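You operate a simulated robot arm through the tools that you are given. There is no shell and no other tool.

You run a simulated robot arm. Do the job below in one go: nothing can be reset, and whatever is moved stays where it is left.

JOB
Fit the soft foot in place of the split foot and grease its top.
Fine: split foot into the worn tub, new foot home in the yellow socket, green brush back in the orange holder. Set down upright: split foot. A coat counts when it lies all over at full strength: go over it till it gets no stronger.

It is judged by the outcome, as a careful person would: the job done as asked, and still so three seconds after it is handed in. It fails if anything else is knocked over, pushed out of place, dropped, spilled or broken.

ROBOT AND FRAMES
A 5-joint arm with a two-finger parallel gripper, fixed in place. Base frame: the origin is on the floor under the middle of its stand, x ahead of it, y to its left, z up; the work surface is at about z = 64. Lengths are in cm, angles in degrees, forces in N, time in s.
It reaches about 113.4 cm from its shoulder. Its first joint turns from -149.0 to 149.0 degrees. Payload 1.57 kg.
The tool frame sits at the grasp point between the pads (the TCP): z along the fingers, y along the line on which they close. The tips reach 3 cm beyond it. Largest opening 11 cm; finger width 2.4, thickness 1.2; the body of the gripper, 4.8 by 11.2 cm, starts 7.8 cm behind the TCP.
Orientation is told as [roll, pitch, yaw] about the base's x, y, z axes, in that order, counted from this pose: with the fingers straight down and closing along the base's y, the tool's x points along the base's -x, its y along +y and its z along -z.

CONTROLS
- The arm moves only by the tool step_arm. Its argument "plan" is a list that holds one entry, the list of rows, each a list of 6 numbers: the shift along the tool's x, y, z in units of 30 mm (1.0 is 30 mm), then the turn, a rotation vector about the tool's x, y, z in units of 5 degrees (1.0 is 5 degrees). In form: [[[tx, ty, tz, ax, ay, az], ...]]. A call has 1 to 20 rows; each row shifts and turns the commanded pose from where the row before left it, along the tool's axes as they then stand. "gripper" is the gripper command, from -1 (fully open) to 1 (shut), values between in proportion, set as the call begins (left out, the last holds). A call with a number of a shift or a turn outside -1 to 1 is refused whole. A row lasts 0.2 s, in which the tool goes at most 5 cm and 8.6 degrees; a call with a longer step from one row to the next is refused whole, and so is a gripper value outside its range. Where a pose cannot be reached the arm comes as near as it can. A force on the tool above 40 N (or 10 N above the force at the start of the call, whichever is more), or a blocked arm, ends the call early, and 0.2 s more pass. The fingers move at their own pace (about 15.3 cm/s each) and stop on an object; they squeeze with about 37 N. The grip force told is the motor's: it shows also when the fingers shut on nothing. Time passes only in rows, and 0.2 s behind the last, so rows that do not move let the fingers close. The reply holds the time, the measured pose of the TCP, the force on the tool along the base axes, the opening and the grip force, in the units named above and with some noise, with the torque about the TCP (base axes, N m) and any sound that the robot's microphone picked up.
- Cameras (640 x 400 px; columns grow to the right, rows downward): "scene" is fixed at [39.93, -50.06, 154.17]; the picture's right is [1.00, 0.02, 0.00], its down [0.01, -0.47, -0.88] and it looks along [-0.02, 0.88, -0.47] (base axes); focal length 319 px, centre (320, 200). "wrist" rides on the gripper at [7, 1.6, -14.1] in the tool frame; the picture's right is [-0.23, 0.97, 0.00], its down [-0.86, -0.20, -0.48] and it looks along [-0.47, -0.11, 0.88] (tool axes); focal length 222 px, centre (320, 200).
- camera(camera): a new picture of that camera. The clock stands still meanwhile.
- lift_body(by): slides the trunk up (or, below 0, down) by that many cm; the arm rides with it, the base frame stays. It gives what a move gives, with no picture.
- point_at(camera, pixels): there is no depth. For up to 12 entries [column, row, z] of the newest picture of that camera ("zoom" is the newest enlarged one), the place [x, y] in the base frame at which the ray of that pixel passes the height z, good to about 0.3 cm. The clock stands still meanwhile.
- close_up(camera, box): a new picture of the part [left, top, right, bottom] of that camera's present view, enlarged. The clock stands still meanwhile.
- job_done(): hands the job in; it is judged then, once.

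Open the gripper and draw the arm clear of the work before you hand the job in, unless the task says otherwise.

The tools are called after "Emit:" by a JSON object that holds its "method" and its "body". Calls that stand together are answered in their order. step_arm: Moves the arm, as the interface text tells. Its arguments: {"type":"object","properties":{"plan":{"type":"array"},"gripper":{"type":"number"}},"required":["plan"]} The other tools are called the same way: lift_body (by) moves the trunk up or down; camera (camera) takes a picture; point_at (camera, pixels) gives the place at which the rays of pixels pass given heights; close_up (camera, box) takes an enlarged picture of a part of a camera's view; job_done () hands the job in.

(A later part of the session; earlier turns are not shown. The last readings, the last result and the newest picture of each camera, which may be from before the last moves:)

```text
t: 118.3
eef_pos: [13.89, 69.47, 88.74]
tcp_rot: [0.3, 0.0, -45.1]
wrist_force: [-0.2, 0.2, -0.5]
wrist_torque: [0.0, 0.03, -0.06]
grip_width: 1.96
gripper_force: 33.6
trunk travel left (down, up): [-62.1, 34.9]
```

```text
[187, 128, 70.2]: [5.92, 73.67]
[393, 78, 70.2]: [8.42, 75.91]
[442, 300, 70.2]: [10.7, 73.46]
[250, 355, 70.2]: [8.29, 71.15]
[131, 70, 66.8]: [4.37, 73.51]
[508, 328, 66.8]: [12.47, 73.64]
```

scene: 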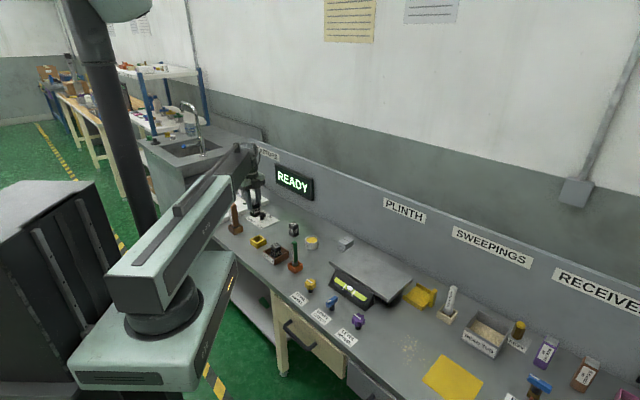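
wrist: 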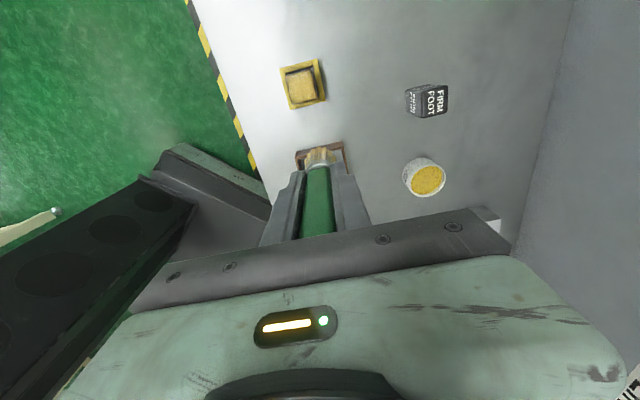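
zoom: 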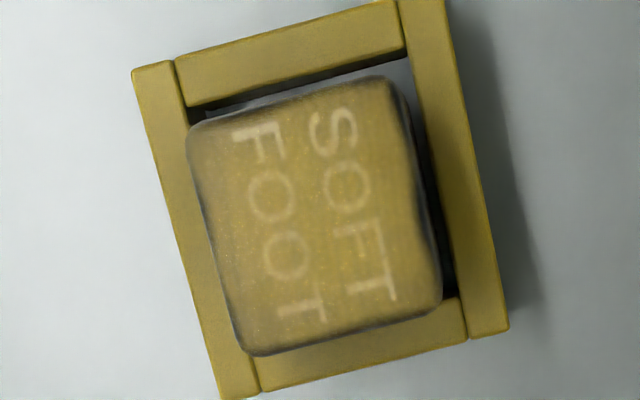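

Foot centre (8.33, 73.55), still home. I return for strokes along the tool's x (which let the brush give a little), starting at the −x/−y corner.

Emit:
{"method": "step_arm", "body": {"plan": [[[0.636, -0.202, 0, 0, 0, 0], [0.636, -0.202, 0, 0, 0, 0], [0.636, -0.202, 0, 0, 0, 0], [0, 0, 0, 0, 0, 0]]]}}

Emit:
{"method": "lift_body", "body": {"by": -10.9}}

Emit:
{"method": "lift_body", "body": {"by": -0.1}}

```text
t: 119.3
eef_pos: [8.47, 72.05, 88.78]
tcp_rot: [0.4, 0.0, -45.1]
wrist_force: [0.1, -1.0, -0.4]
wrist_torque: [-0.01, 0.02, 0.02]
grip_width: 1.92
gripper_force: 33.2
trunk travel left (down, up): [-62.1, 34.9]
```

```text
t: 120.7
eef_pos: [8.48, 72.12, 77.8]
tcp_rot: [0.4, 0.0, -45.0]
wrist_force: [0.1, -0.1, -1.4]
wrist_torque: [0.04, 0.03, -0.04]
grip_width: 1.95
gripper_force: 33.2
trunk travel left (down, up): [-51.2, 45.8]
```

```text
t: 121.2
eef_pos: [8.49, 72.14, 77.8]
tcp_rot: [0.3, 0.1, -45.0]
wrist_force: [-0.3, 0.2, 5.4]
wrist_torque: [0.0, 0.0, 0.01]
grip_width: 1.93
gripper_force: 33.5
trunk travel left (down, up): [-51.1, 45.9]
```

5.4 N contact. Four x-lanes now.

Emit:
{"method": "step_arm", "body": {"plan": [[[0.183, 0, 0, 0, 0, 0], [0.183, 0, 0, 0, 0, 0], [0.183, 0, 0, 0, 0, 0], [0.183, 0, 0, 0, 0, 0], [0, 0.133, 0, 0, 0, 0], [-0.183, 0, 0, 0, 0, 0], [-0.183, 0, 0, 0, 0, 0], [-0.183, 0, 0, 0, 0, 0], [-0.183, 0, 0, 0, 0, 0], [0, 0.133, 0, 0, 0, 0], [0.183, 0, 0, 0, 0, 0], [0.183, 0, 0, 0, 0, 0], [0.183, 0, 0, 0, 0, 0], [0.183, 0, 0, 0, 0, 0], [0, 0.133, 0, 0, 0, 0], [-0.183, 0, 0, 0, 0, 0], [-0.183, 0, 0, 0, 0, 0], [-0.183, 0, 0, 0, 0, 0], [-0.183, 0, 0, 0, 0, 0]]]}}

Emit:
{"method": "close_up", "body": {"camera": "scene", "box": [242, 215, 282, 245]}}

```text
t: 122.0
eef_pos: [7.85, 72.71, 77.82]
tcp_rot: [0.3, -0.4, -45.1]
wrist_force: [8.1, -10.6, 27.9]
wrist_torque: [-1.02, -0.83, -0.05]
grip_width: 1.95
gripper_force: 33.6
trunk travel left (down, up): [-51.1, 45.9]
stopped in row 3: the force on the tool passed its limit at 43 N (the readings are from after the stop); the commanded pose is now the measured one
```

```text
13.33 times, centred on (262, 230) of scene
```

zoom: 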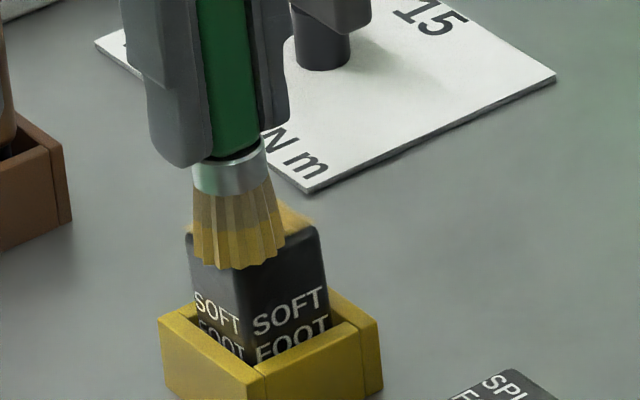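

The foot rocked under the stroke. I lift to let it settle back and check that it sits flat.

Emit:
{"method": "lift_body", "body": {"by": 1.5}}

Emit:
{"method": "close_up", "body": {"camera": "scene", "box": [242, 215, 282, 245]}}

```text
t: 122.6
eef_pos: [7.69, 72.98, 79.24]
tcp_rot: [0.3, -0.3, -45.1]
wrist_force: [-0.5, -0.1, 0.0]
wrist_torque: [0.03, 0.01, 0.02]
grip_width: 1.96
gripper_force: 33.4
trunk travel left (down, up): [-52.6, 44.4]
```

```text
13.33 times, centred on (262, 230) of scene
```

zoom: 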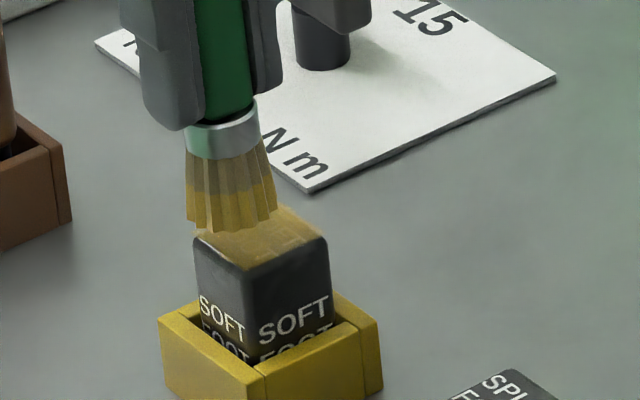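

The foot is flat again. I square the tool (0.4° about its x), move to the −x edge, and make hover-light passes at about zero force instead.

Emit:
{"method": "step_arm", "body": {"plan": [[[-0.19, 0, 0, 0.085, 0, 0], [-0.19, 0, 0, 0, 0, 0], [0, 0, 0, 0, 0, 0]]]}}

Emit:
{"method": "lift_body", "body": {"by": -1.35}}

Emit:
{"method": "lift_body", "body": {"by": -0.05}}

```text
t: 123.4
eef_pos: [8.37, 72.17, 79.17]
tcp_rot: [-0.1, -0.3, -45.1]
wrist_force: [0.7, 0.1, -0.9]
wrist_torque: [0.01, 0.03, -0.03]
grip_width: 1.96
gripper_force: 33.2
trunk travel left (down, up): [-52.6, 44.4]
```

```text
t: 124.0
eef_pos: [8.4, 72.19, 77.92]
tcp_rot: [-0.1, -0.3, -45.2]
wrist_force: [-0.5, -0.4, 0.2]
wrist_torque: [0.02, -0.02, 0.0]
grip_width: 1.93
gripper_force: 33.1
trunk travel left (down, up): [-51.2, 45.8]
```

```text
t: 124.5
eef_pos: [8.47, 72.2, 77.7]
tcp_rot: [-0.1, -0.3, -45.2]
wrist_force: [-0.3, 0.0, -0.6]
wrist_torque: [-0.03, -0.01, -0.01]
grip_width: 1.94
gripper_force: 33.5
trunk travel left (down, up): [-51.2, 45.8]
```

Force is zero, the bristles just skim. I run x-lanes at this height and see whether the coat changes.

Emit:
{"method": "step_arm", "body": {"plan": [[[0.183, 0, 0, 0, 0, 0], [0.183, 0, 0, 0, 0, 0], [0.183, 0, 0, 0, 0, 0], [0.183, 0, 0, 0, 0, 0], [0, 0.133, 0, 0, 0, 0], [-0.183, 0, 0, 0, 0, 0], [-0.183, 0, 0, 0, 0, 0], [-0.183, 0, 0, 0, 0, 0], [-0.183, 0, 0, 0, 0, 0], [0, 0.133, 0, 0, 0, 0], [0.183, 0, 0, 0, 0, 0], [0.183, 0, 0, 0, 0, 0], [0.183, 0, 0, 0, 0, 0], [0.183, 0, 0, 0, 0, 0], [0, 0.133, 0, 0, 0, 0], [-0.183, 0, 0, 0, 0, 0], [-0.183, 0, 0, 0, 0, 0], [-0.183, 0, 0, 0, 0, 0], [-0.183, 0, 0, 0, 0, 0], [0, 0.133, 0, 0, 0, 0]]]}}

Emit:
{"method": "step_arm", "body": {"plan": [[[0.183, 0, 0, 0, 0, 0], [0.183, 0, 0, 0, 0, 0], [0.183, 0, 0, 0, 0, 0], [0.183, 0, 0, 0, 0, 0], [0, 0, 0, 0, 0, 0]]]}}

Emit:
{"method": "close_up", "body": {"camera": "scene", "box": [242, 215, 282, 245]}}

```text
t: 128.7
eef_pos: [9.49, 73.32, 77.88]
tcp_rot: [-0.2, -0.3, -45.2]
wrist_force: [-0.4, -0.5, -0.3]
wrist_torque: [-0.01, 0.04, -0.07]
grip_width: 1.95
gripper_force: 33.2
trunk travel left (down, up): [-51.2, 45.8]
```

```text
t: 129.9
eef_pos: [8.02, 74.96, 77.82]
tcp_rot: [-0.2, -0.3, -45.2]
wrist_force: [-0.4, 0.4, -0.2]
wrist_torque: [0.01, 0.0, 0.03]
grip_width: 1.94
gripper_force: 33.6
trunk travel left (down, up): [-51.2, 45.8]
```

```text
13.33 times, centred on (262, 230) of scene
```

zoom: 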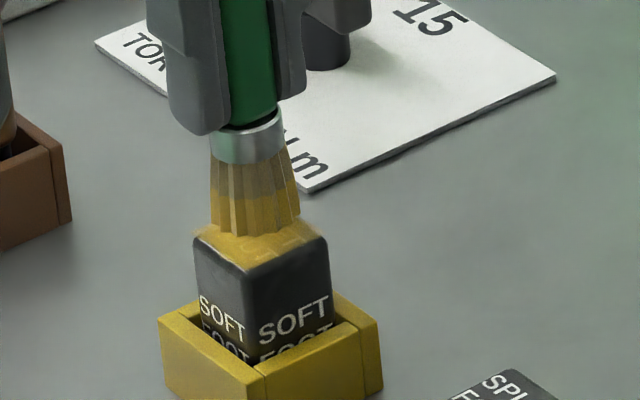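

No jam this time. I go back to the same viewpoint as before to compare the coat.

Emit:
{"method": "lift_body", "body": {"by": 10.9}}

Emit:
{"method": "step_arm", "body": {"plan": [[[-0.892, 0.03, 0, 0, 0, 0], [-0.892, 0.03, 0, 0, 0, 0], [-0.892, 0.03, 0, 0, 0, 0], [0, 0, 0, 0, 0, 0]]]}}

Emit:
{"method": "close_up", "body": {"camera": "wrist", "box": [278, 60, 326, 110]}}

Emit:
{"method": "close_up", "body": {"camera": "scene", "box": [246, 222, 270, 240]}}

```text
t: 131.3
eef_pos: [8.08, 74.91, 88.76]
tcp_rot: [-0.1, -0.3, -45.2]
wrist_force: [0.4, -0.6, -0.4]
wrist_torque: [-0.04, -0.01, -0.01]
grip_width: 1.92
gripper_force: 33.6
trunk travel left (down, up): [-62.1, 34.9]
```

```text
t: 132.3
eef_pos: [13.81, 69.35, 88.76]
tcp_rot: [-0.1, -0.4, -45.3]
wrist_force: [0.6, -0.1, -0.5]
wrist_torque: [0.0, 0.04, 0.02]
grip_width: 1.93
gripper_force: 33.9
trunk travel left (down, up): [-62.1, 34.9]
```

```text
8.00 times, centred on (302, 85) of wrist
```

zoom: 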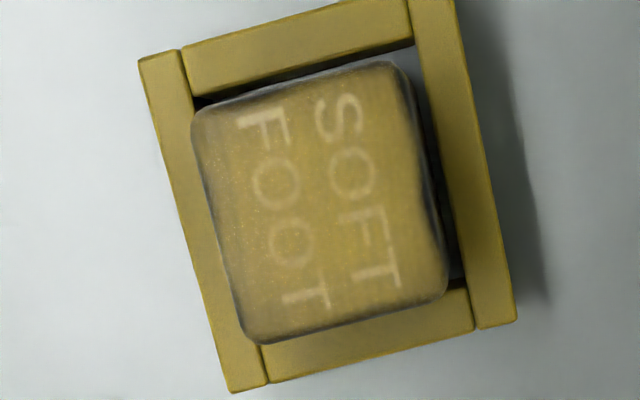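

```text
16.00 times, centred on (258, 231) of scene
```

zoom: 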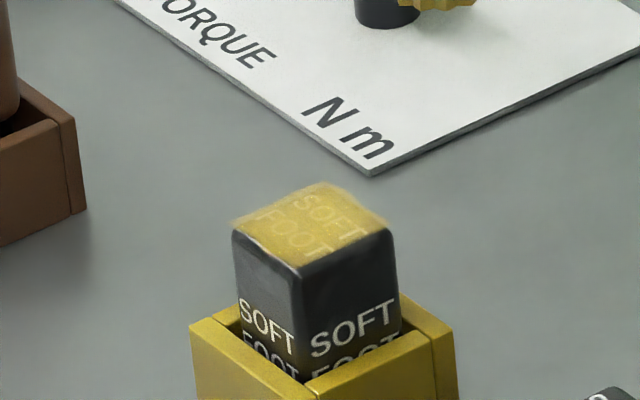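

The coat is uniform with only slight lettering through, perhaps a little denser than before. To be sure about the ends, I test static dabs at the +x end and compare the letters F/S with T/T afterwards.

Emit:
{"method": "step_arm", "body": {"plan": [[[0.871, -0.186, 0, 0.04, 0.05, -0.05], [0.871, -0.186, 0, 0, 0, 0], [0.871, -0.186, 0, 0, 0, 0], [0, 0, 0, 0, 0, 0]]]}}

Emit:
{"method": "lift_body", "body": {"by": -10.9}}

Emit:
{"method": "lift_body", "body": {"by": -0.12}}

```text
t: 133.3
eef_pos: [7.09, 73.79, 88.71]
tcp_rot: [-0.4, -0.1, -44.9]
wrist_force: [-0.3, 0.9, -0.5]
wrist_torque: [-0.01, 0.01, 0.02]
grip_width: 1.94
gripper_force: 33.0
trunk travel left (down, up): [-62.1, 34.9]
```

```text
t: 134.7
eef_pos: [7.12, 73.81, 77.77]
tcp_rot: [-0.3, -0.2, -44.9]
wrist_force: [-0.1, -0.2, -0.5]
wrist_torque: [0.02, -0.02, 0.01]
grip_width: 1.96
gripper_force: 33.1
trunk travel left (down, up): [-51.2, 45.8]
```

```text
t: 135.2
eef_pos: [7.14, 73.71, 77.83]
tcp_rot: [-0.3, 0.0, -44.9]
wrist_force: [-1.1, 1.2, 10.2]
wrist_torque: [0.18, -0.01, 0.03]
grip_width: 1.92
gripper_force: 33.3
trunk travel left (down, up): [-51.0, 46.0]
```

10 N dab at this corner; I hold a second, then dab in the middle and at the other corner of this end.

Emit:
{"method": "step_arm", "body": {"plan": [[[0, 0, 0, 0, 0, 0], [0, 0, 0, 0, 0, 0], [0, 0, 0, 0, 0, 0], [0, 0, 0, 0, 0, 0], [0, 0, 0, 0, 0, 0]]]}}

Emit:
{"method": "lift_body", "body": {"by": 0.25}}

Emit:
{"method": "step_arm", "body": {"plan": [[[0, 0.267, 0, 0, 0, 0], [0, 0, 0, 0, 0, 0]]]}}

Emit:
{"method": "lift_body", "body": {"by": -0.25}}

Emit:
{"method": "step_arm", "body": {"plan": [[[0, 0, 0, 0, 0, 0], [0, 0, 0, 0, 0, 0], [0, 0, 0, 0, 0, 0], [0, 0, 0, 0, 0, 0], [0, 0, 0, 0, 0, 0]]]}}

Emit:
{"method": "lift_body", "body": {"by": 0.25}}

Emit:
{"method": "step_arm", "body": {"plan": [[[0, 0.267, 0, 0, 0, 0], [0, 0, 0, 0, 0, 0]]]}}

Emit:
{"method": "lift_body", "body": {"by": -0.25}}

Emit:
{"method": "step_arm", "body": {"plan": [[[0, 0, 0, 0, 0, 0], [0, 0, 0, 0, 0, 0], [0, 0, 0, 0, 0, 0], [0, 0, 0, 0, 0, 0], [0, 0, 0, 0, 0, 0]]]}}

Emit:
{"method": "lift_body", "body": {"by": 11}}

```text
t: 136.4
eef_pos: [7.07, 73.77, 77.71]
tcp_rot: [-0.3, 0.0, -44.9]
wrist_force: [0.3, 1.1, 11.8]
wrist_torque: [0.17, 0.01, 0.01]
grip_width: 1.95
gripper_force: 32.9
trunk travel left (down, up): [-51.0, 46.0]
```

```text
t: 137.0
eef_pos: [7.21, 73.65, 77.94]
tcp_rot: [-0.3, -0.1, -44.9]
wrist_force: [-0.6, 0.0, -1.1]
wrist_torque: [0.03, -0.01, 0.01]
grip_width: 1.96
gripper_force: 33.5
trunk travel left (down, up): [-51.3, 45.7]
```

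```text
t: 137.6
eef_pos: [7.78, 74.39, 78.02]
tcp_rot: [-0.3, 0.0, -44.9]
wrist_force: [-0.1, -0.5, -0.1]
wrist_torque: [-0.03, 0.0, 0.02]
grip_width: 1.95
gripper_force: 33.6
trunk travel left (down, up): [-51.3, 45.7]
```

```text
t: 138.1
eef_pos: [7.86, 74.31, 77.73]
tcp_rot: [-0.3, -0.1, -44.9]
wrist_force: [0.9, 1.9, 9.3]
wrist_torque: [0.19, 0.01, 0.03]
grip_width: 1.93
gripper_force: 33.4
trunk travel left (down, up): [-51.0, 46.0]
```

```text
t: 139.3
eef_pos: [7.6, 74.18, 77.76]
tcp_rot: [-0.3, 0.0, -44.9]
wrist_force: [0.5, 1.9, 11.3]
wrist_torque: [0.18, 0.01, 0.01]
grip_width: 1.92
gripper_force: 33.1
trunk travel left (down, up): [-51.0, 46.0]
```

```text
t: 139.8
eef_pos: [7.79, 74.39, 77.96]
tcp_rot: [-0.3, -0.1, -44.9]
wrist_force: [0.2, 0.1, -0.9]
wrist_torque: [0.0, 0.0, 0.01]
grip_width: 1.94
gripper_force: 33.2
trunk travel left (down, up): [-51.3, 45.7]
```

```text
t: 140.4
eef_pos: [8.25, 74.92, 78.02]
tcp_rot: [-0.3, -0.1, -44.9]
wrist_force: [-0.6, -0.2, -1.0]
wrist_torque: [0.0, -0.02, -0.05]
grip_width: 1.97
gripper_force: 33.3
trunk travel left (down, up): [-51.3, 45.7]
```

```text
t: 140.9
eef_pos: [8.13, 74.84, 77.81]
tcp_rot: [-0.3, 0.1, -44.9]
wrist_force: [0.4, 2.7, 9.3]
wrist_torque: [0.2, 0.04, 0.02]
grip_width: 1.93
gripper_force: 34.0
trunk travel left (down, up): [-51.0, 46.0]
```

```text
t: 142.1
eef_pos: [8.34, 74.85, 77.77]
tcp_rot: [-0.3, 0.0, -44.9]
wrist_force: [-0.3, 1.6, 10.4]
wrist_torque: [0.13, 0.02, 0.02]
grip_width: 1.96
gripper_force: 33.4
trunk travel left (down, up): [-51.0, 46.0]
```

```text
t: 143.6
eef_pos: [8.22, 74.85, 88.73]
tcp_rot: [-0.4, 0.0, -45.0]
wrist_force: [-0.3, 0.1, -0.5]
wrist_torque: [-0.01, 0.01, 0.01]
grip_width: 1.93
gripper_force: 33.3
trunk travel left (down, up): [-62.0, 35.0]
```

Dabs done at about 10 N without rocking. I return to the comparison viewpoint and look again.

Emit:
{"method": "step_arm", "body": {"plan": [[[-0.882, 0.01, 0, 0, 0, 0], [-0.882, 0.01, 0, 0, 0, 0], [-0.882, 0.01, 0, 0, 0, 0], [0, 0, 0, 0, 0, 0]]]}}

Emit:
{"method": "close_up", "body": {"camera": "wrist", "box": [278, 60, 326, 110]}}

Emit:
{"method": "close_up", "body": {"camera": "scene", "box": [246, 222, 270, 240]}}

```text
t: 144.6
eef_pos: [13.96, 69.41, 88.68]
tcp_rot: [-0.3, -0.1, -44.8]
wrist_force: [-0.4, -0.1, -0.5]
wrist_torque: [0.0, -0.02, -0.01]
grip_width: 1.94
gripper_force: 33.8
trunk travel left (down, up): [-62.0, 35.0]
```

```text
8.00 times, centred on (302, 85) of wrist
```

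zoom: 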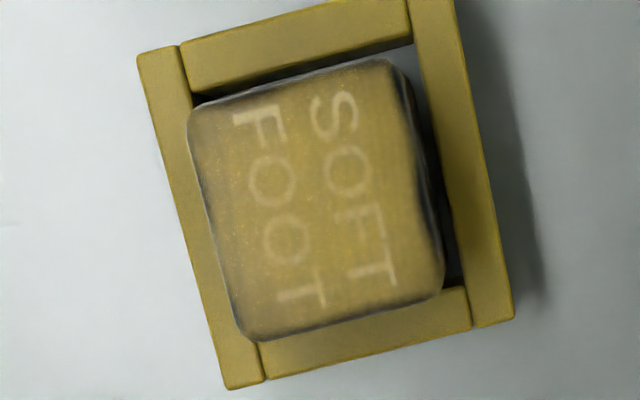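

```text
16.00 times, centred on (258, 231) of scene
```

zoom: 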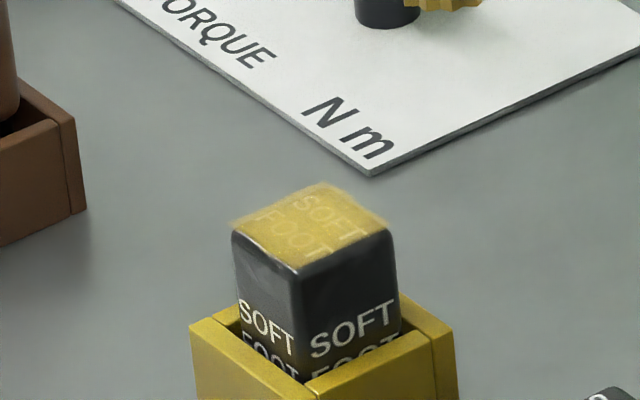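

No visible change from the dabs, which points to saturation. For certainty I make one more full skim pass over the whole top, edges included, and compare again.

Emit:
{"method": "step_arm", "body": {"plan": [[[0.646, -0.225, 0, -0.042, 0.042, 0], [0.646, -0.225, 0, 0, 0, 0], [0.646, -0.225, 0, 0, 0, 0], [0, 0, 0, 0, 0, 0]]]}}

Emit:
{"method": "lift_body", "body": {"by": -10.8}}

Emit:
{"method": "lift_body", "body": {"by": -0.1}}

```text
t: 145.6
eef_pos: [8.27, 72.09, 88.63]
tcp_rot: [-0.1, 0.2, -44.8]
wrist_force: [-0.3, -0.7, -0.7]
wrist_torque: [-0.01, -0.01, -0.02]
grip_width: 1.96
gripper_force: 33.4
trunk travel left (down, up): [-62.0, 35.0]
```

```text
t: 146.9
eef_pos: [8.39, 72.03, 77.84]
tcp_rot: [-0.1, 0.1, -45.0]
wrist_force: [-0.2, 0.7, -0.7]
wrist_torque: [-0.01, -0.03, 0.0]
grip_width: 1.95
gripper_force: 33.5
trunk travel left (down, up): [-51.2, 45.8]
```

```text
t: 147.5
eef_pos: [8.41, 72.04, 77.86]
tcp_rot: [-0.1, 0.2, -44.8]
wrist_force: [-0.8, 0.7, 0.3]
wrist_torque: [-0.05, -0.01, 0.01]
grip_width: 1.93
gripper_force: 32.6
trunk travel left (down, up): [-51.1, 45.9]
```

Emit:
{"method": "lift_body", "body": {"by": -0.04}}

Emit:
{"method": "step_arm", "body": {"plan": [[[0.183, 0, 0, 0, 0, 0], [0.183, 0, 0, 0, 0, 0], [0.183, 0, 0, 0, 0, 0], [0.183, 0, 0, 0, 0, 0], [0, 0.16, 0, 0, 0, 0], [-0.183, 0, 0, 0, 0, 0], [-0.183, 0, 0, 0, 0, 0], [-0.183, 0, 0, 0, 0, 0], [-0.183, 0, 0, 0, 0, 0], [0, 0.16, 0, 0, 0, 0], [0.183, 0, 0, 0, 0, 0], [0.183, 0, 0, 0, 0, 0], [0.183, 0, 0, 0, 0, 0], [0.183, 0, 0, 0, 0, 0], [0, 0.16, 0, 0, 0, 0], [-0.183, 0, 0, 0, 0, 0], [-0.183, 0, 0, 0, 0, 0], [-0.183, 0, 0, 0, 0, 0], [-0.183, 0, 0, 0, 0, 0], [0, 0.16, 0, 0, 0, 0]]]}}

Emit:
{"method": "step_arm", "body": {"plan": [[[0.183, 0, 0, 0, 0, 0], [0.183, 0, 0, 0, 0, 0], [0.183, 0, 0, 0, 0, 0], [0.183, 0, 0, 0, 0, 0], [0, -0.16, 0, 0, 0, 0], [0, -0.16, 0, 0, 0, 0], [0, -0.16, 0, 0, 0, 0], [0, -0.16, 0, 0, 0, 0], [0, 0, 0, 0, 0, 0]]]}}

Emit:
{"method": "close_up", "body": {"camera": "scene", "box": [242, 215, 282, 245]}}

```text
t: 148.0
eef_pos: [8.46, 72.05, 77.7]
tcp_rot: [-0.1, 0.2, -44.9]
wrist_force: [-0.3, 1.1, 2.3]
wrist_torque: [0.03, 0.03, 0.0]
grip_width: 1.95
gripper_force: 33.2
trunk travel left (down, up): [-51.1, 45.9]
```

```text
t: 152.2
eef_pos: [9.63, 73.31, 77.91]
tcp_rot: [-0.2, 0.2, -44.9]
wrist_force: [-7.9, -0.4, 16.5]
wrist_torque: [0.02, 0.89, 0.06]
grip_width: 1.95
gripper_force: 33.3
trunk travel left (down, up): [-51.1, 45.9]
```

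```text
t: 153.6
eef_pos: [7.95, 74.41, 77.85]
tcp_rot: [0.5, 0.1, -45.1]
wrist_force: [10.1, 1.8, 18.8]
wrist_torque: [0.29, -1.02, 0.01]
grip_width: 1.96
gripper_force: 33.7
trunk travel left (down, up): [-51.1, 45.9]
stopped in row 7: the force on the tool passed its limit at 43 N (the readings are from after the stop); the commanded pose is now the measured one
```

```text
13.33 times, centred on (262, 230) of scene
```

zoom: 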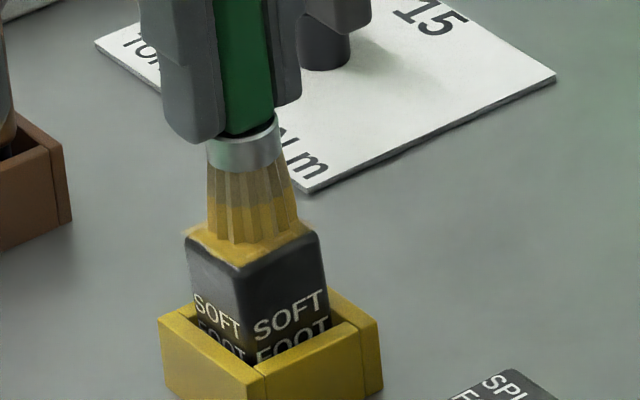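

A full pass of five x-lanes ran in real contact before the last edge move stopped. I lift off, let the foot settle, and compare the coat from the same viewpoint.

Emit:
{"method": "lift_body", "body": {"by": 11}}

Emit:
{"method": "step_arm", "body": {"plan": [[[-0.86, 0.05, 0, 0, 0, 0], [-0.86, 0.05, 0, 0, 0, 0], [-0.86, 0.05, 0, 0, 0, 0], [0, 0, 0, 0, 0, 0]]]}}

Emit:
{"method": "close_up", "body": {"camera": "wrist", "box": [278, 60, 326, 110]}}

Emit:
{"method": "close_up", "body": {"camera": "scene", "box": [246, 222, 270, 240]}}

```text
t: 155.0
eef_pos: [7.7, 74.47, 88.83]
tcp_rot: [0.2, 0.1, -45.0]
wrist_force: [0.8, 0.1, -0.5]
wrist_torque: [0.02, 0.0, 0.04]
grip_width: 1.95
gripper_force: 33.7
trunk travel left (down, up): [-62.1, 34.9]
```

```text
t: 156.0
eef_pos: [13.61, 69.26, 88.83]
tcp_rot: [0.2, 0.2, -45.0]
wrist_force: [-0.1, -0.4, 0.0]
wrist_torque: [-0.03, -0.02, 0.01]
grip_width: 1.95
gripper_force: 32.9
trunk travel left (down, up): [-62.1, 34.9]
```

```text
8.00 times, centred on (302, 85) of wrist
```

zoom: 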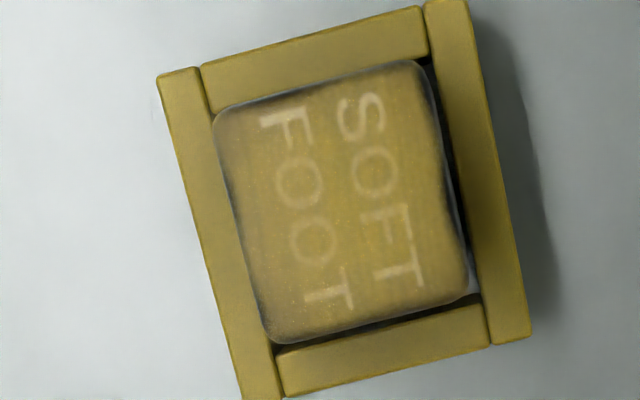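

```text
16.00 times, centred on (258, 231) of scene
```

zoom: 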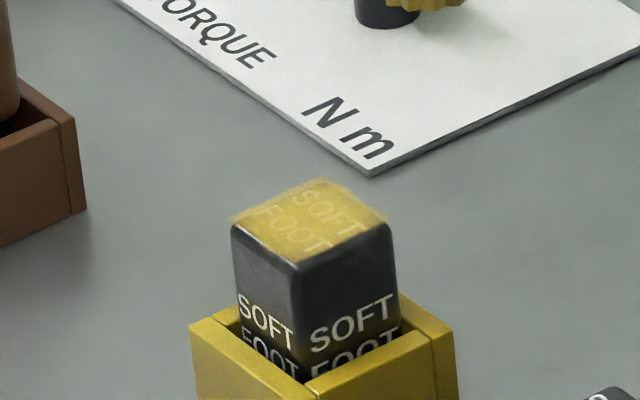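

The coat is unchanged, so it's at full strength. However the foot now looks a few pixels higher/tilted in the socket, so I check its seating closely.

Emit:
{"method": "close_up", "body": {"camera": "scene", "box": [240, 223, 280, 248]}}

Emit:
{"method": "close_up", "body": {"camera": "wrist", "box": [268, 50, 348, 110]}}

```text
16.00 times, centred on (260, 236) of scene
```

zoom: 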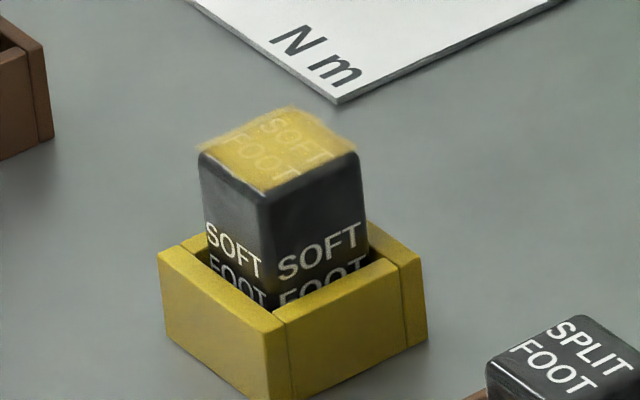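

```text
6.67 times, centred on (308, 80) of wrist
```

zoom: 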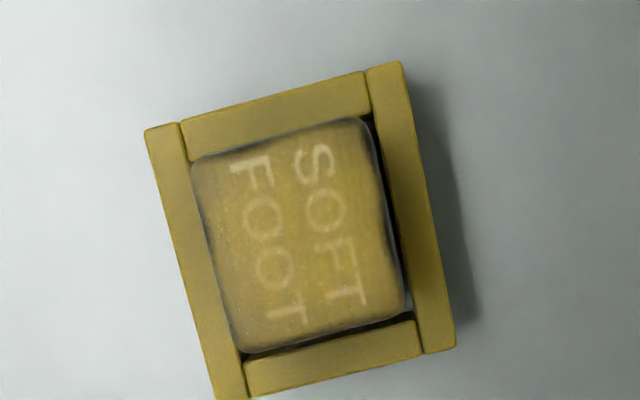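

The foot's top stands about 2–3 mm higher than right after fitting, so it may be slightly wedged. I return over its centre and press down with the brush to seat it, noting where contact begins.

Emit:
{"method": "step_arm", "body": {"plan": [[[0.752, -0.075, 0, 0.028, -0.028, 0], [0.752, -0.075, 0, 0, 0, 0], [0.752, -0.075, 0, 0, 0, 0], [0, 0, 0, 0, 0, 0]]]}}

Emit:
{"method": "lift_body", "body": {"by": -10.4}}

Emit:
{"method": "lift_body", "body": {"by": -0.15}}

Emit:
{"method": "lift_body", "body": {"by": -0.15}}

```text
t: 157.0
eef_pos: [8.16, 73.6, 88.85]
tcp_rot: [0.1, 0.0, -45.0]
wrist_force: [-0.3, -0.4, 0.4]
wrist_torque: [0.02, -0.04, 0.04]
grip_width: 1.93
gripper_force: 33.5
trunk travel left (down, up): [-62.1, 34.9]
```

```text
t: 158.4
eef_pos: [8.26, 73.62, 78.38]
tcp_rot: [0.1, 0.0, -45.0]
wrist_force: [-0.2, -0.8, 0.8]
wrist_torque: [0.01, 0.05, -0.03]
grip_width: 1.93
gripper_force: 33.6
trunk travel left (down, up): [-51.7, 45.3]
```

```text
t: 158.9
eef_pos: [8.15, 73.68, 78.19]
tcp_rot: [0.1, 0.0, -45.0]
wrist_force: [0.5, 0.7, -0.2]
wrist_torque: [-0.01, 0.02, 0.02]
grip_width: 1.94
gripper_force: 33.8
trunk travel left (down, up): [-51.6, 45.4]
```

```text
t: 159.4
eef_pos: [8.23, 73.58, 78.05]
tcp_rot: [0.0, -0.1, -45.0]
wrist_force: [-0.5, 0.4, -0.2]
wrist_torque: [0.0, 0.0, -0.01]
grip_width: 1.95
gripper_force: 33.9
trunk travel left (down, up): [-51.4, 45.6]
```

Emit:
{"method": "close_up", "body": {"camera": "scene", "box": [240, 223, 280, 248]}}

Emit:
{"method": "lift_body", "body": {"by": -0.15}}

Emit:
{"method": "lift_body", "body": {"by": -0.1}}

```text
16.00 times, centred on (260, 236) of scene
```

zoom: 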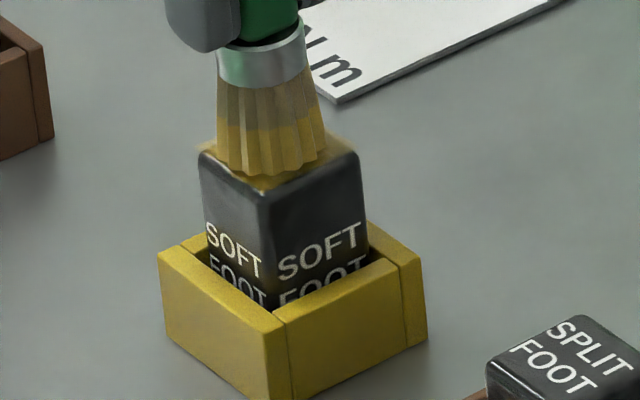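

```text
t: 159.9
eef_pos: [8.16, 73.63, 77.93]
tcp_rot: [0.1, 0.0, -45.0]
wrist_force: [-0.5, 0.6, -0.6]
wrist_torque: [-0.01, -0.02, -0.03]
grip_width: 1.95
gripper_force: 34.0
trunk travel left (down, up): [-51.3, 45.7]
```

```text
t: 160.4
eef_pos: [8.28, 73.58, 77.84]
tcp_rot: [0.1, 0.0, -45.0]
wrist_force: [0.8, 0.2, -0.7]
wrist_torque: [-0.01, 0.01, -0.01]
grip_width: 1.93
gripper_force: 33.3
trunk travel left (down, up): [-51.2, 45.8]
```

Still no contact at the level where a raised foot would have touched. I go on in 1 mm steps.

Emit:
{"method": "lift_body", "body": {"by": -0.1}}

Emit:
{"method": "lift_body", "body": {"by": -0.1}}

Emit:
{"method": "close_up", "body": {"camera": "scene", "box": [240, 223, 280, 248]}}

```text
t: 160.9
eef_pos: [8.11, 73.63, 77.68]
tcp_rot: [0.1, 0.1, -45.0]
wrist_force: [0.7, 1.5, 7.6]
wrist_torque: [0.09, 0.03, 0.01]
grip_width: 1.93
gripper_force: 33.4
trunk travel left (down, up): [-51.1, 45.9]
```

```text
t: 161.4
eef_pos: [8.31, 73.43, 77.81]
tcp_rot: [0.1, 0.2, -45.0]
wrist_force: [0.3, 3.8, 22.9]
wrist_torque: [0.22, -0.11, 0.01]
grip_width: 1.95
gripper_force: 32.7
trunk travel left (down, up): [-51.0, 46.0]
```

```text
16.00 times, centred on (260, 236) of scene
```

zoom: 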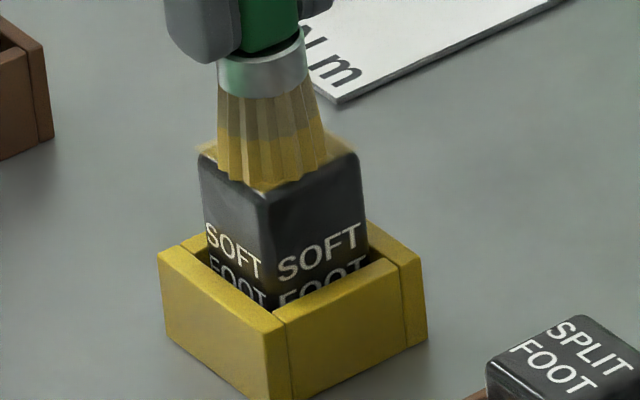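

The contact level is unchanged (7.6 N at −51.1, 23 N at −51.0), so the foot is fully down, only shifted within the socket's play. The coat is done; I lift and go to a viewpoint beyond the orange holder.

Emit:
{"method": "lift_body", "body": {"by": 17}}

Emit:
{"method": "step_arm", "body": {"plan": [[[-0.949, 0.0275, 0, 0, 0, 0], [-0.949, 0.0275, 0, 0, 0, 0], [-0.949, 0.0275, 0, 0, 0, 0], [-0.949, 0.0275, 0, 0, 0, 0], [-0.949, 0.0275, 0, 0, 0, 0], [-0.949, 0.0275, 0, 0, 0, 0], [-0.949, 0.0275, 0, 0, 0, 0], [-0.949, 0.0275, 0, 0, 0, 0], [-0.949, 0.0275, 0, 0, 0, 0], [-0.949, 0.0275, 0, 0, 0, 0], [-0.949, 0.0275, 0, 0, 0, 0], [-0.949, 0.0275, 0, 0, 0, 0], [0, 0, 0, 0, 0, 0]]]}}

Emit:
{"method": "camera", "body": {"camera": "wrist"}}

Emit:
{"method": "close_up", "body": {"camera": "scene", "box": [240, 223, 280, 248]}}

Emit:
{"method": "close_up", "body": {"camera": "wrist", "box": [284, 50, 364, 100]}}

```text
t: 163.4
eef_pos: [8.22, 73.61, 94.66]
tcp_rot: [0.2, -0.1, -45.0]
wrist_force: [0.0, -0.2, -0.6]
wrist_torque: [0.01, 0.03, 0.0]
grip_width: 1.94
gripper_force: 33.0
trunk travel left (down, up): [-68.0, 29.0]
```

```text
t: 166.2
eef_pos: [33.05, 50.11, 94.69]
tcp_rot: [0.1, 0.0, -45.0]
wrist_force: [-0.9, -0.1, -0.5]
wrist_torque: [0.03, 0.05, 0.03]
grip_width: 1.94
gripper_force: 33.7
trunk travel left (down, up): [-68.0, 29.0]
```

```text
taken
```

wrist: 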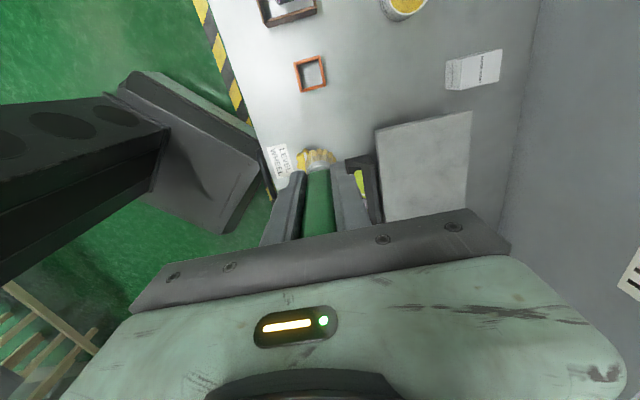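

```text
16.00 times, centred on (260, 236) of scene
```

zoom: 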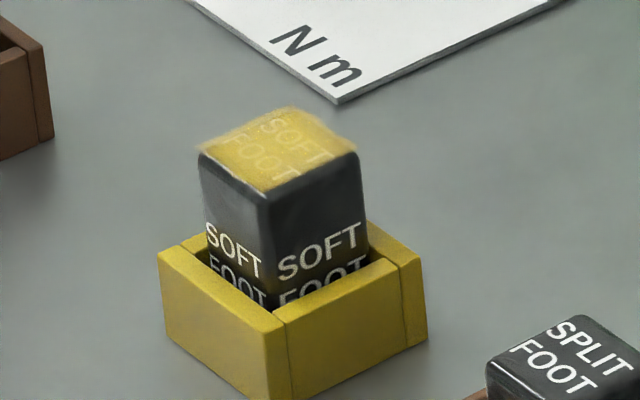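

```text
8.00 times, centred on (324, 75) of wrist
```

zoom: 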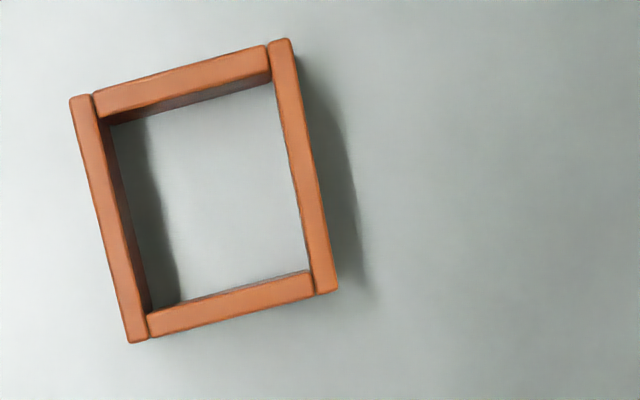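

The foot sits well with the coat all over. Now the holder: outer corners (69,102), (289,38), (338,288), (128,343); inner (102,119), (271,74), (311,271), (147,314). I convert them.

Emit:
{"method": "point_at", "body": {"camera": "zoom", "pixels": [[69, 102, 66.7], [289, 38, 66.7], [338, 288, 66.7], [128, 343, 66.7], [102, 119, 66.7], [271, 74, 66.7], [311, 271, 66.7], [147, 314, 66.7]]}}

Emit:
{"method": "close_up", "body": {"camera": "scene", "box": [290, 210, 338, 250]}}

Emit:
{"method": "close_up", "body": {"camera": "wrist", "box": [264, 130, 376, 200]}}

```text
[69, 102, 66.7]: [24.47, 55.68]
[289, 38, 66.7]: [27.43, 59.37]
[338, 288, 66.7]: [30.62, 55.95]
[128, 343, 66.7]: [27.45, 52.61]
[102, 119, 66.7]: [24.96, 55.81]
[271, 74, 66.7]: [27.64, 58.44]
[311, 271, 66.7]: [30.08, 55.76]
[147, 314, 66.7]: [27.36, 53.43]
```

```text
10.00 times, centred on (314, 230) of scene
```

zoom: 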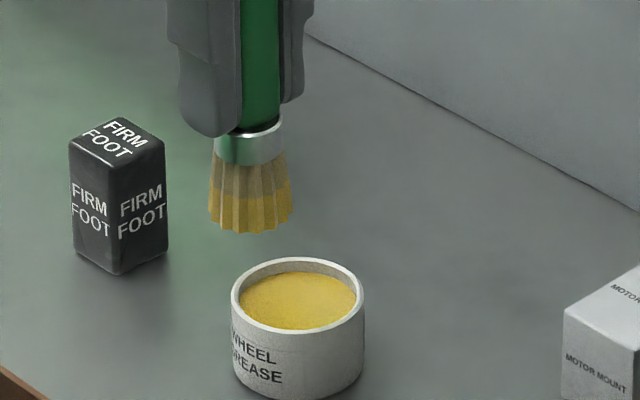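

```text
5.71 times, centred on (320, 165) of wrist
```

zoom: 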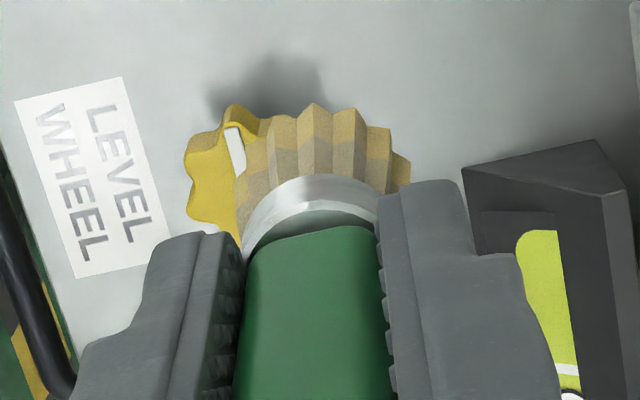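

Holder centre (27.50, 55.88), inner width ≈ 3.7 cm; bristles ≈ 3.2 cm wide. I check the bristles' offset from the TCP using the scene view (bottom centre at scene pixel (307.1, 230.9), height ≈ 87.1).

Emit:
{"method": "close_up", "body": {"camera": "scene", "box": [298, 214, 322, 236]}}

Emit:
{"method": "point_at", "body": {"camera": "scene", "pixels": [[307.1, 230.9, 87.1], [307.1, 230.9, 86.8], [302.8, 230.5, 87.1], [311.4, 230.5, 87.1], [307, 233.3, 87.1]]}}

Emit:
{"method": "point_at", "body": {"camera": "wrist", "pixels": [[318.8, 148, 87.1], [304, 168, 87.1], [335.7, 157, 87.1]]}}

```text
16.00 times, centred on (310, 225) of scene
```

zoom: 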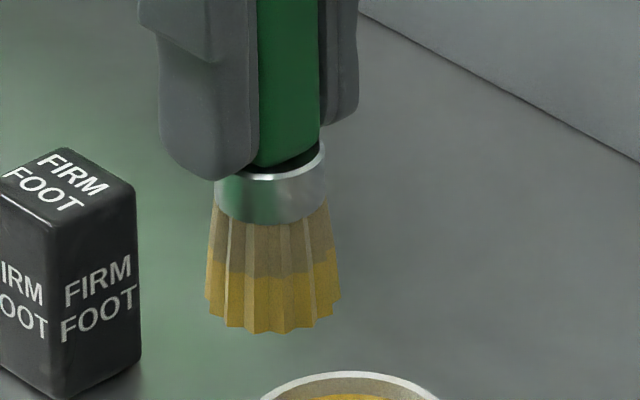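

```text
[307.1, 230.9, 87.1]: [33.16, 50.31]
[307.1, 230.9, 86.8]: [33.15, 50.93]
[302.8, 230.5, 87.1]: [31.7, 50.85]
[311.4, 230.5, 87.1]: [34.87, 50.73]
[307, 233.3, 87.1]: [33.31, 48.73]
```

```text
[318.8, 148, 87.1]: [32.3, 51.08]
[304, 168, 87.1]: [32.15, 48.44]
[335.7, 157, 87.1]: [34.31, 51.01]
```

The brush hangs straight with its tip within 2 mm of the TCP axis. I move over the holder at (27.40, 55.98) and lower until the bristles are just above its rim.

Emit:
{"method": "step_arm", "body": {"plan": [[[0.905, 0.0173, 0, 0, 0, 0], [0.905, 0.0173, 0, 0, 0, 0], [0.905, 0.0173, 0, 0, 0, 0], [0, 0, 0, 0, 0, 0], [0, 0, 0, 0, 0, 0]]]}}

Emit:
{"method": "lift_body", "body": {"by": -18.6}}

Emit:
{"method": "close_up", "body": {"camera": "scene", "box": [276, 242, 316, 278]}}

Emit:
{"method": "close_up", "body": {"camera": "wrist", "box": [270, 110, 366, 170]}}

```text
t: 167.4
eef_pos: [27.33, 55.96, 94.67]
tcp_rot: [0.2, 0.0, -45.0]
wrist_force: [0.7, -0.5, -0.1]
wrist_torque: [0.0, -0.02, 0.0]
grip_width: 1.98
gripper_force: 33.3
trunk travel left (down, up): [-68.0, 29.0]
```

```text
t: 169.4
eef_pos: [27.44, 55.96, 75.93]
tcp_rot: [0.2, 0.0, -45.0]
wrist_force: [0.4, 0.0, -1.0]
wrist_torque: [0.02, 0.0, -0.01]
grip_width: 1.92
gripper_force: 33.4
trunk travel left (down, up): [-49.4, 47.6]
```

```text
11.11 times, centred on (296, 260) of scene
```

zoom: 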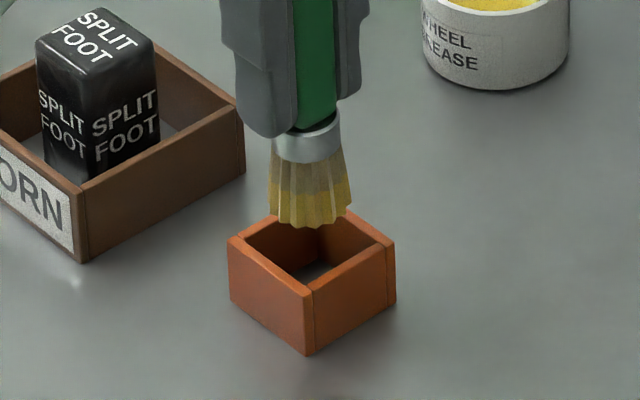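

```text
6.67 times, centred on (318, 140) of wrist
```

zoom: 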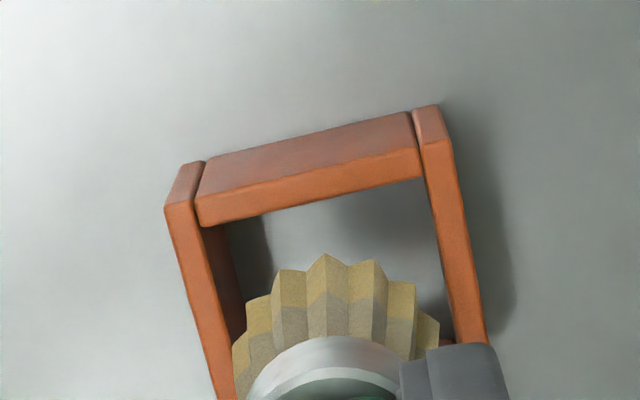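

The bristles hang centred over the opening, about 1.7 cm above the rim. I lower 1.5 cm and check the alignment again.

Emit:
{"method": "lift_body", "body": {"by": -1.5}}

Emit:
{"method": "close_up", "body": {"camera": "scene", "box": [276, 242, 316, 278]}}

Emit:
{"method": "close_up", "body": {"camera": "wrist", "box": [270, 110, 366, 170]}}

```text
t: 170.0
eef_pos: [27.34, 56.01, 74.35]
tcp_rot: [0.1, 0.0, -44.9]
wrist_force: [-1.0, -0.8, -0.8]
wrist_torque: [-0.02, 0.0, -0.01]
grip_width: 1.95
gripper_force: 33.6
trunk travel left (down, up): [-47.9, 49.1]
```

```text
11.11 times, centred on (296, 260) of scene
```

zoom: 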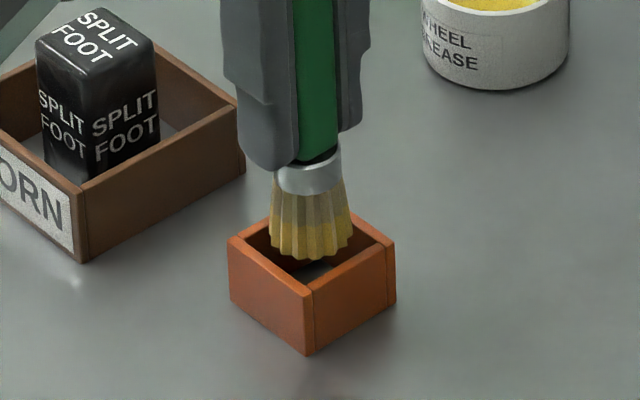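

```text
6.67 times, centred on (318, 140) of wrist
```

zoom: 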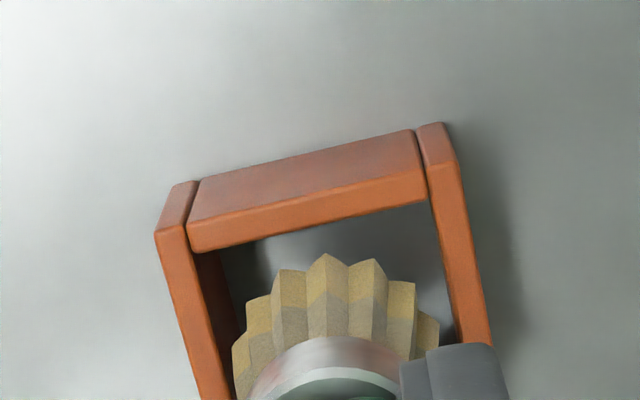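

The bristles are at the rim; the gap at the far side (+x) is larger than on the near side, so I nudge +1.2 mm in x and 0.4 mm in y, then lower slowly.

Emit:
{"method": "step_arm", "body": {"plan": [[[0.04, 0.013, 0, 0, 0, 0], [0, 0, 0, 0, 0, 0]]]}}

Emit:
{"method": "lift_body", "body": {"by": -0.6}}

Emit:
{"method": "close_up", "body": {"camera": "scene", "box": [276, 242, 316, 278]}}

Emit:
{"method": "close_up", "body": {"camera": "wrist", "box": [270, 110, 366, 170]}}

```text
t: 170.6
eef_pos: [27.32, 56.1, 74.52]
tcp_rot: [0.1, 0.0, -45.0]
wrist_force: [0.8, -0.1, -0.3]
wrist_torque: [0.03, 0.01, 0.0]
grip_width: 1.94
gripper_force: 34.1
trunk travel left (down, up): [-47.9, 49.1]
```

```text
t: 171.2
eef_pos: [27.24, 56.09, 73.92]
tcp_rot: [0.0, 0.1, -45.0]
wrist_force: [-0.6, -1.2, -0.7]
wrist_torque: [0.01, -0.01, 0.01]
grip_width: 1.96
gripper_force: 33.6
trunk travel left (down, up): [-47.3, 49.7]
```

```text
11.11 times, centred on (296, 260) of scene
```

zoom: 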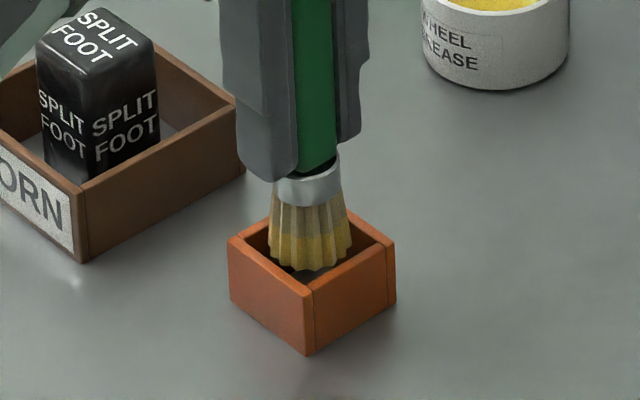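

```text
6.67 times, centred on (318, 140) of wrist
```

zoom: 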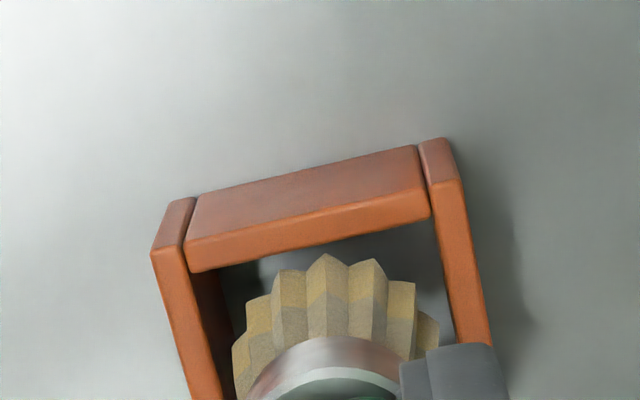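

The bristles are entering with clearance all round and no force. I continue in steps.

Emit:
{"method": "lift_body", "body": {"by": -0.8}}

Emit:
{"method": "lift_body", "body": {"by": -0.8}}

Emit:
{"method": "close_up", "body": {"camera": "scene", "box": [276, 242, 316, 278]}}

Emit:
{"method": "close_up", "body": {"camera": "wrist", "box": [270, 110, 366, 170]}}

```text
t: 171.8
eef_pos: [27.26, 56.14, 73.13]
tcp_rot: [0.1, 0.0, -45.0]
wrist_force: [0.0, -0.1, -0.6]
wrist_torque: [-0.02, 0.01, 0.01]
grip_width: 1.94
gripper_force: 33.9
trunk travel left (down, up): [-46.5, 50.5]
```

```text
t: 172.3
eef_pos: [27.39, 55.99, 72.33]
tcp_rot: [0.1, -0.1, -45.1]
wrist_force: [-0.1, 1.3, 0.6]
wrist_torque: [0.01, -0.03, -0.02]
grip_width: 1.96
gripper_force: 33.2
trunk travel left (down, up): [-45.7, 51.3]
```

```text
11.11 times, centred on (296, 260) of scene
```

zoom: 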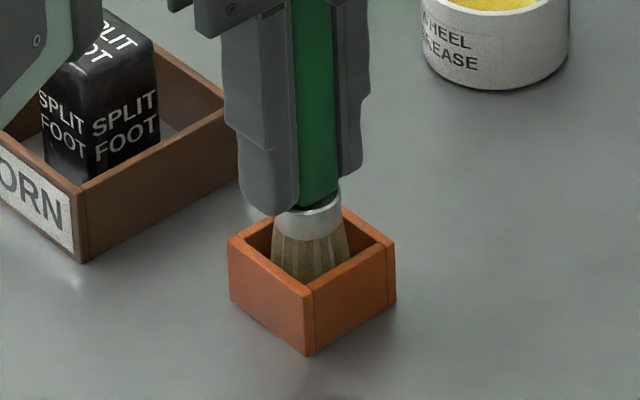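

```text
6.67 times, centred on (318, 140) of wrist
```

zoom: 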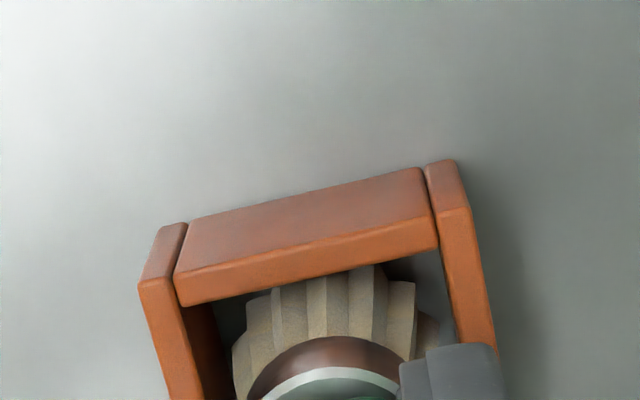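

Going well. I lower a further 0.6 cm and then in small steps to the bottom.

Emit:
{"method": "lift_body", "body": {"by": -0.6}}

Emit:
{"method": "lift_body", "body": {"by": -0.15}}

Emit:
{"method": "lift_body", "body": {"by": -0.1}}

```text
t: 172.9
eef_pos: [27.29, 56.13, 71.75]
tcp_rot: [0.2, 0.0, -45.1]
wrist_force: [0.7, 0.1, -0.1]
wrist_torque: [-0.02, 0.01, 0.0]
grip_width: 1.93
gripper_force: 33.6
trunk travel left (down, up): [-45.1, 51.9]
```

```text
t: 173.4
eef_pos: [27.29, 56.01, 71.6]
tcp_rot: [0.1, -0.1, -45.0]
wrist_force: [0.6, -0.5, -0.4]
wrist_torque: [-0.01, 0.02, 0.0]
grip_width: 1.94
gripper_force: 33.4
trunk travel left (down, up): [-44.9, 52.1]
```

```text
t: 173.9
eef_pos: [27.21, 55.95, 71.53]
tcp_rot: [0.1, -0.1, -45.1]
wrist_force: [0.5, 0.4, -0.5]
wrist_torque: [-0.02, 0.0, -0.02]
grip_width: 1.93
gripper_force: 33.9
trunk travel left (down, up): [-44.8, 52.2]
```

Emit:
{"method": "lift_body", "body": {"by": -0.1}}

Emit:
{"method": "lift_body", "body": {"by": -0.1}}

Emit:
{"method": "close_up", "body": {"camera": "scene", "box": [276, 242, 316, 278]}}

```text
t: 174.4
eef_pos: [27.26, 56.12, 71.37]
tcp_rot: [0.1, 0.1, -45.0]
wrist_force: [-0.6, 0.2, -0.3]
wrist_torque: [-0.02, 0.0, -0.02]
grip_width: 1.95
gripper_force: 33.0
trunk travel left (down, up): [-44.7, 52.3]
```

```text
t: 174.9
eef_pos: [27.32, 56.08, 71.37]
tcp_rot: [0.1, 0.0, -45.0]
wrist_force: [-0.3, 0.8, -0.5]
wrist_torque: [0.01, -0.01, -0.03]
grip_width: 1.92
gripper_force: 33.4
trunk travel left (down, up): [-44.6, 52.4]
```

```text
11.11 times, centred on (296, 260) of scene
```

zoom: 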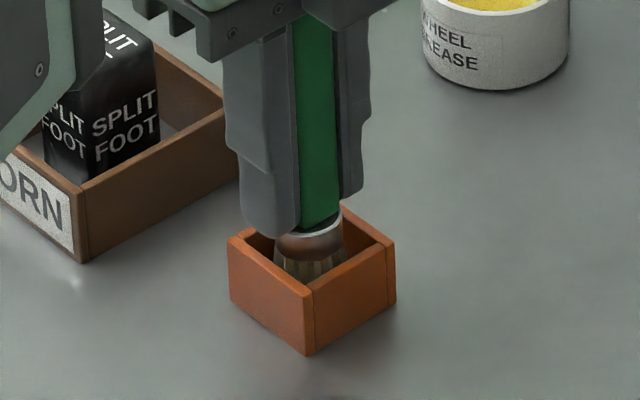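

Still no contact; the tips remain about 1.6 cm above the rim. I continue by 1 mm steps.

Emit:
{"method": "lift_body", "body": {"by": -0.12}}

Emit:
{"method": "lift_body", "body": {"by": -0.12}}

Emit:
{"method": "lift_body", "body": {"by": -0.12}}

```text
t: 175.4
eef_pos: [27.3, 56.19, 71.18]
tcp_rot: [0.2, -0.1, -45.0]
wrist_force: [0.2, 0.8, 6.7]
wrist_torque: [0.07, 0.03, -0.03]
grip_width: 1.93
gripper_force: 33.3
trunk travel left (down, up): [-44.5, 52.5]
```

```text
t: 175.9
eef_pos: [27.34, 55.95, 71.21]
tcp_rot: [0.2, -0.1, -44.9]
wrist_force: [2.1, 6.6, 30.2]
wrist_torque: [0.2, -0.21, -0.01]
grip_width: 1.96
gripper_force: 33.1
trunk travel left (down, up): [-44.4, 52.6]
```

```text
t: 176.3
eef_pos: [27.34, 56.1, 71.23]
tcp_rot: [0.2, 0.1, -45.0]
wrist_force: [-0.1, 0.2, 31.2]
wrist_torque: [-0.16, 0.05, 0.03]
grip_width: 1.94
gripper_force: 33.6
trunk travel left (down, up): [-44.4, 52.6]
stopped: the force on the tool passed its limit at 45 N (the readings are from after the stop); the commanded pose is now the measured one
```

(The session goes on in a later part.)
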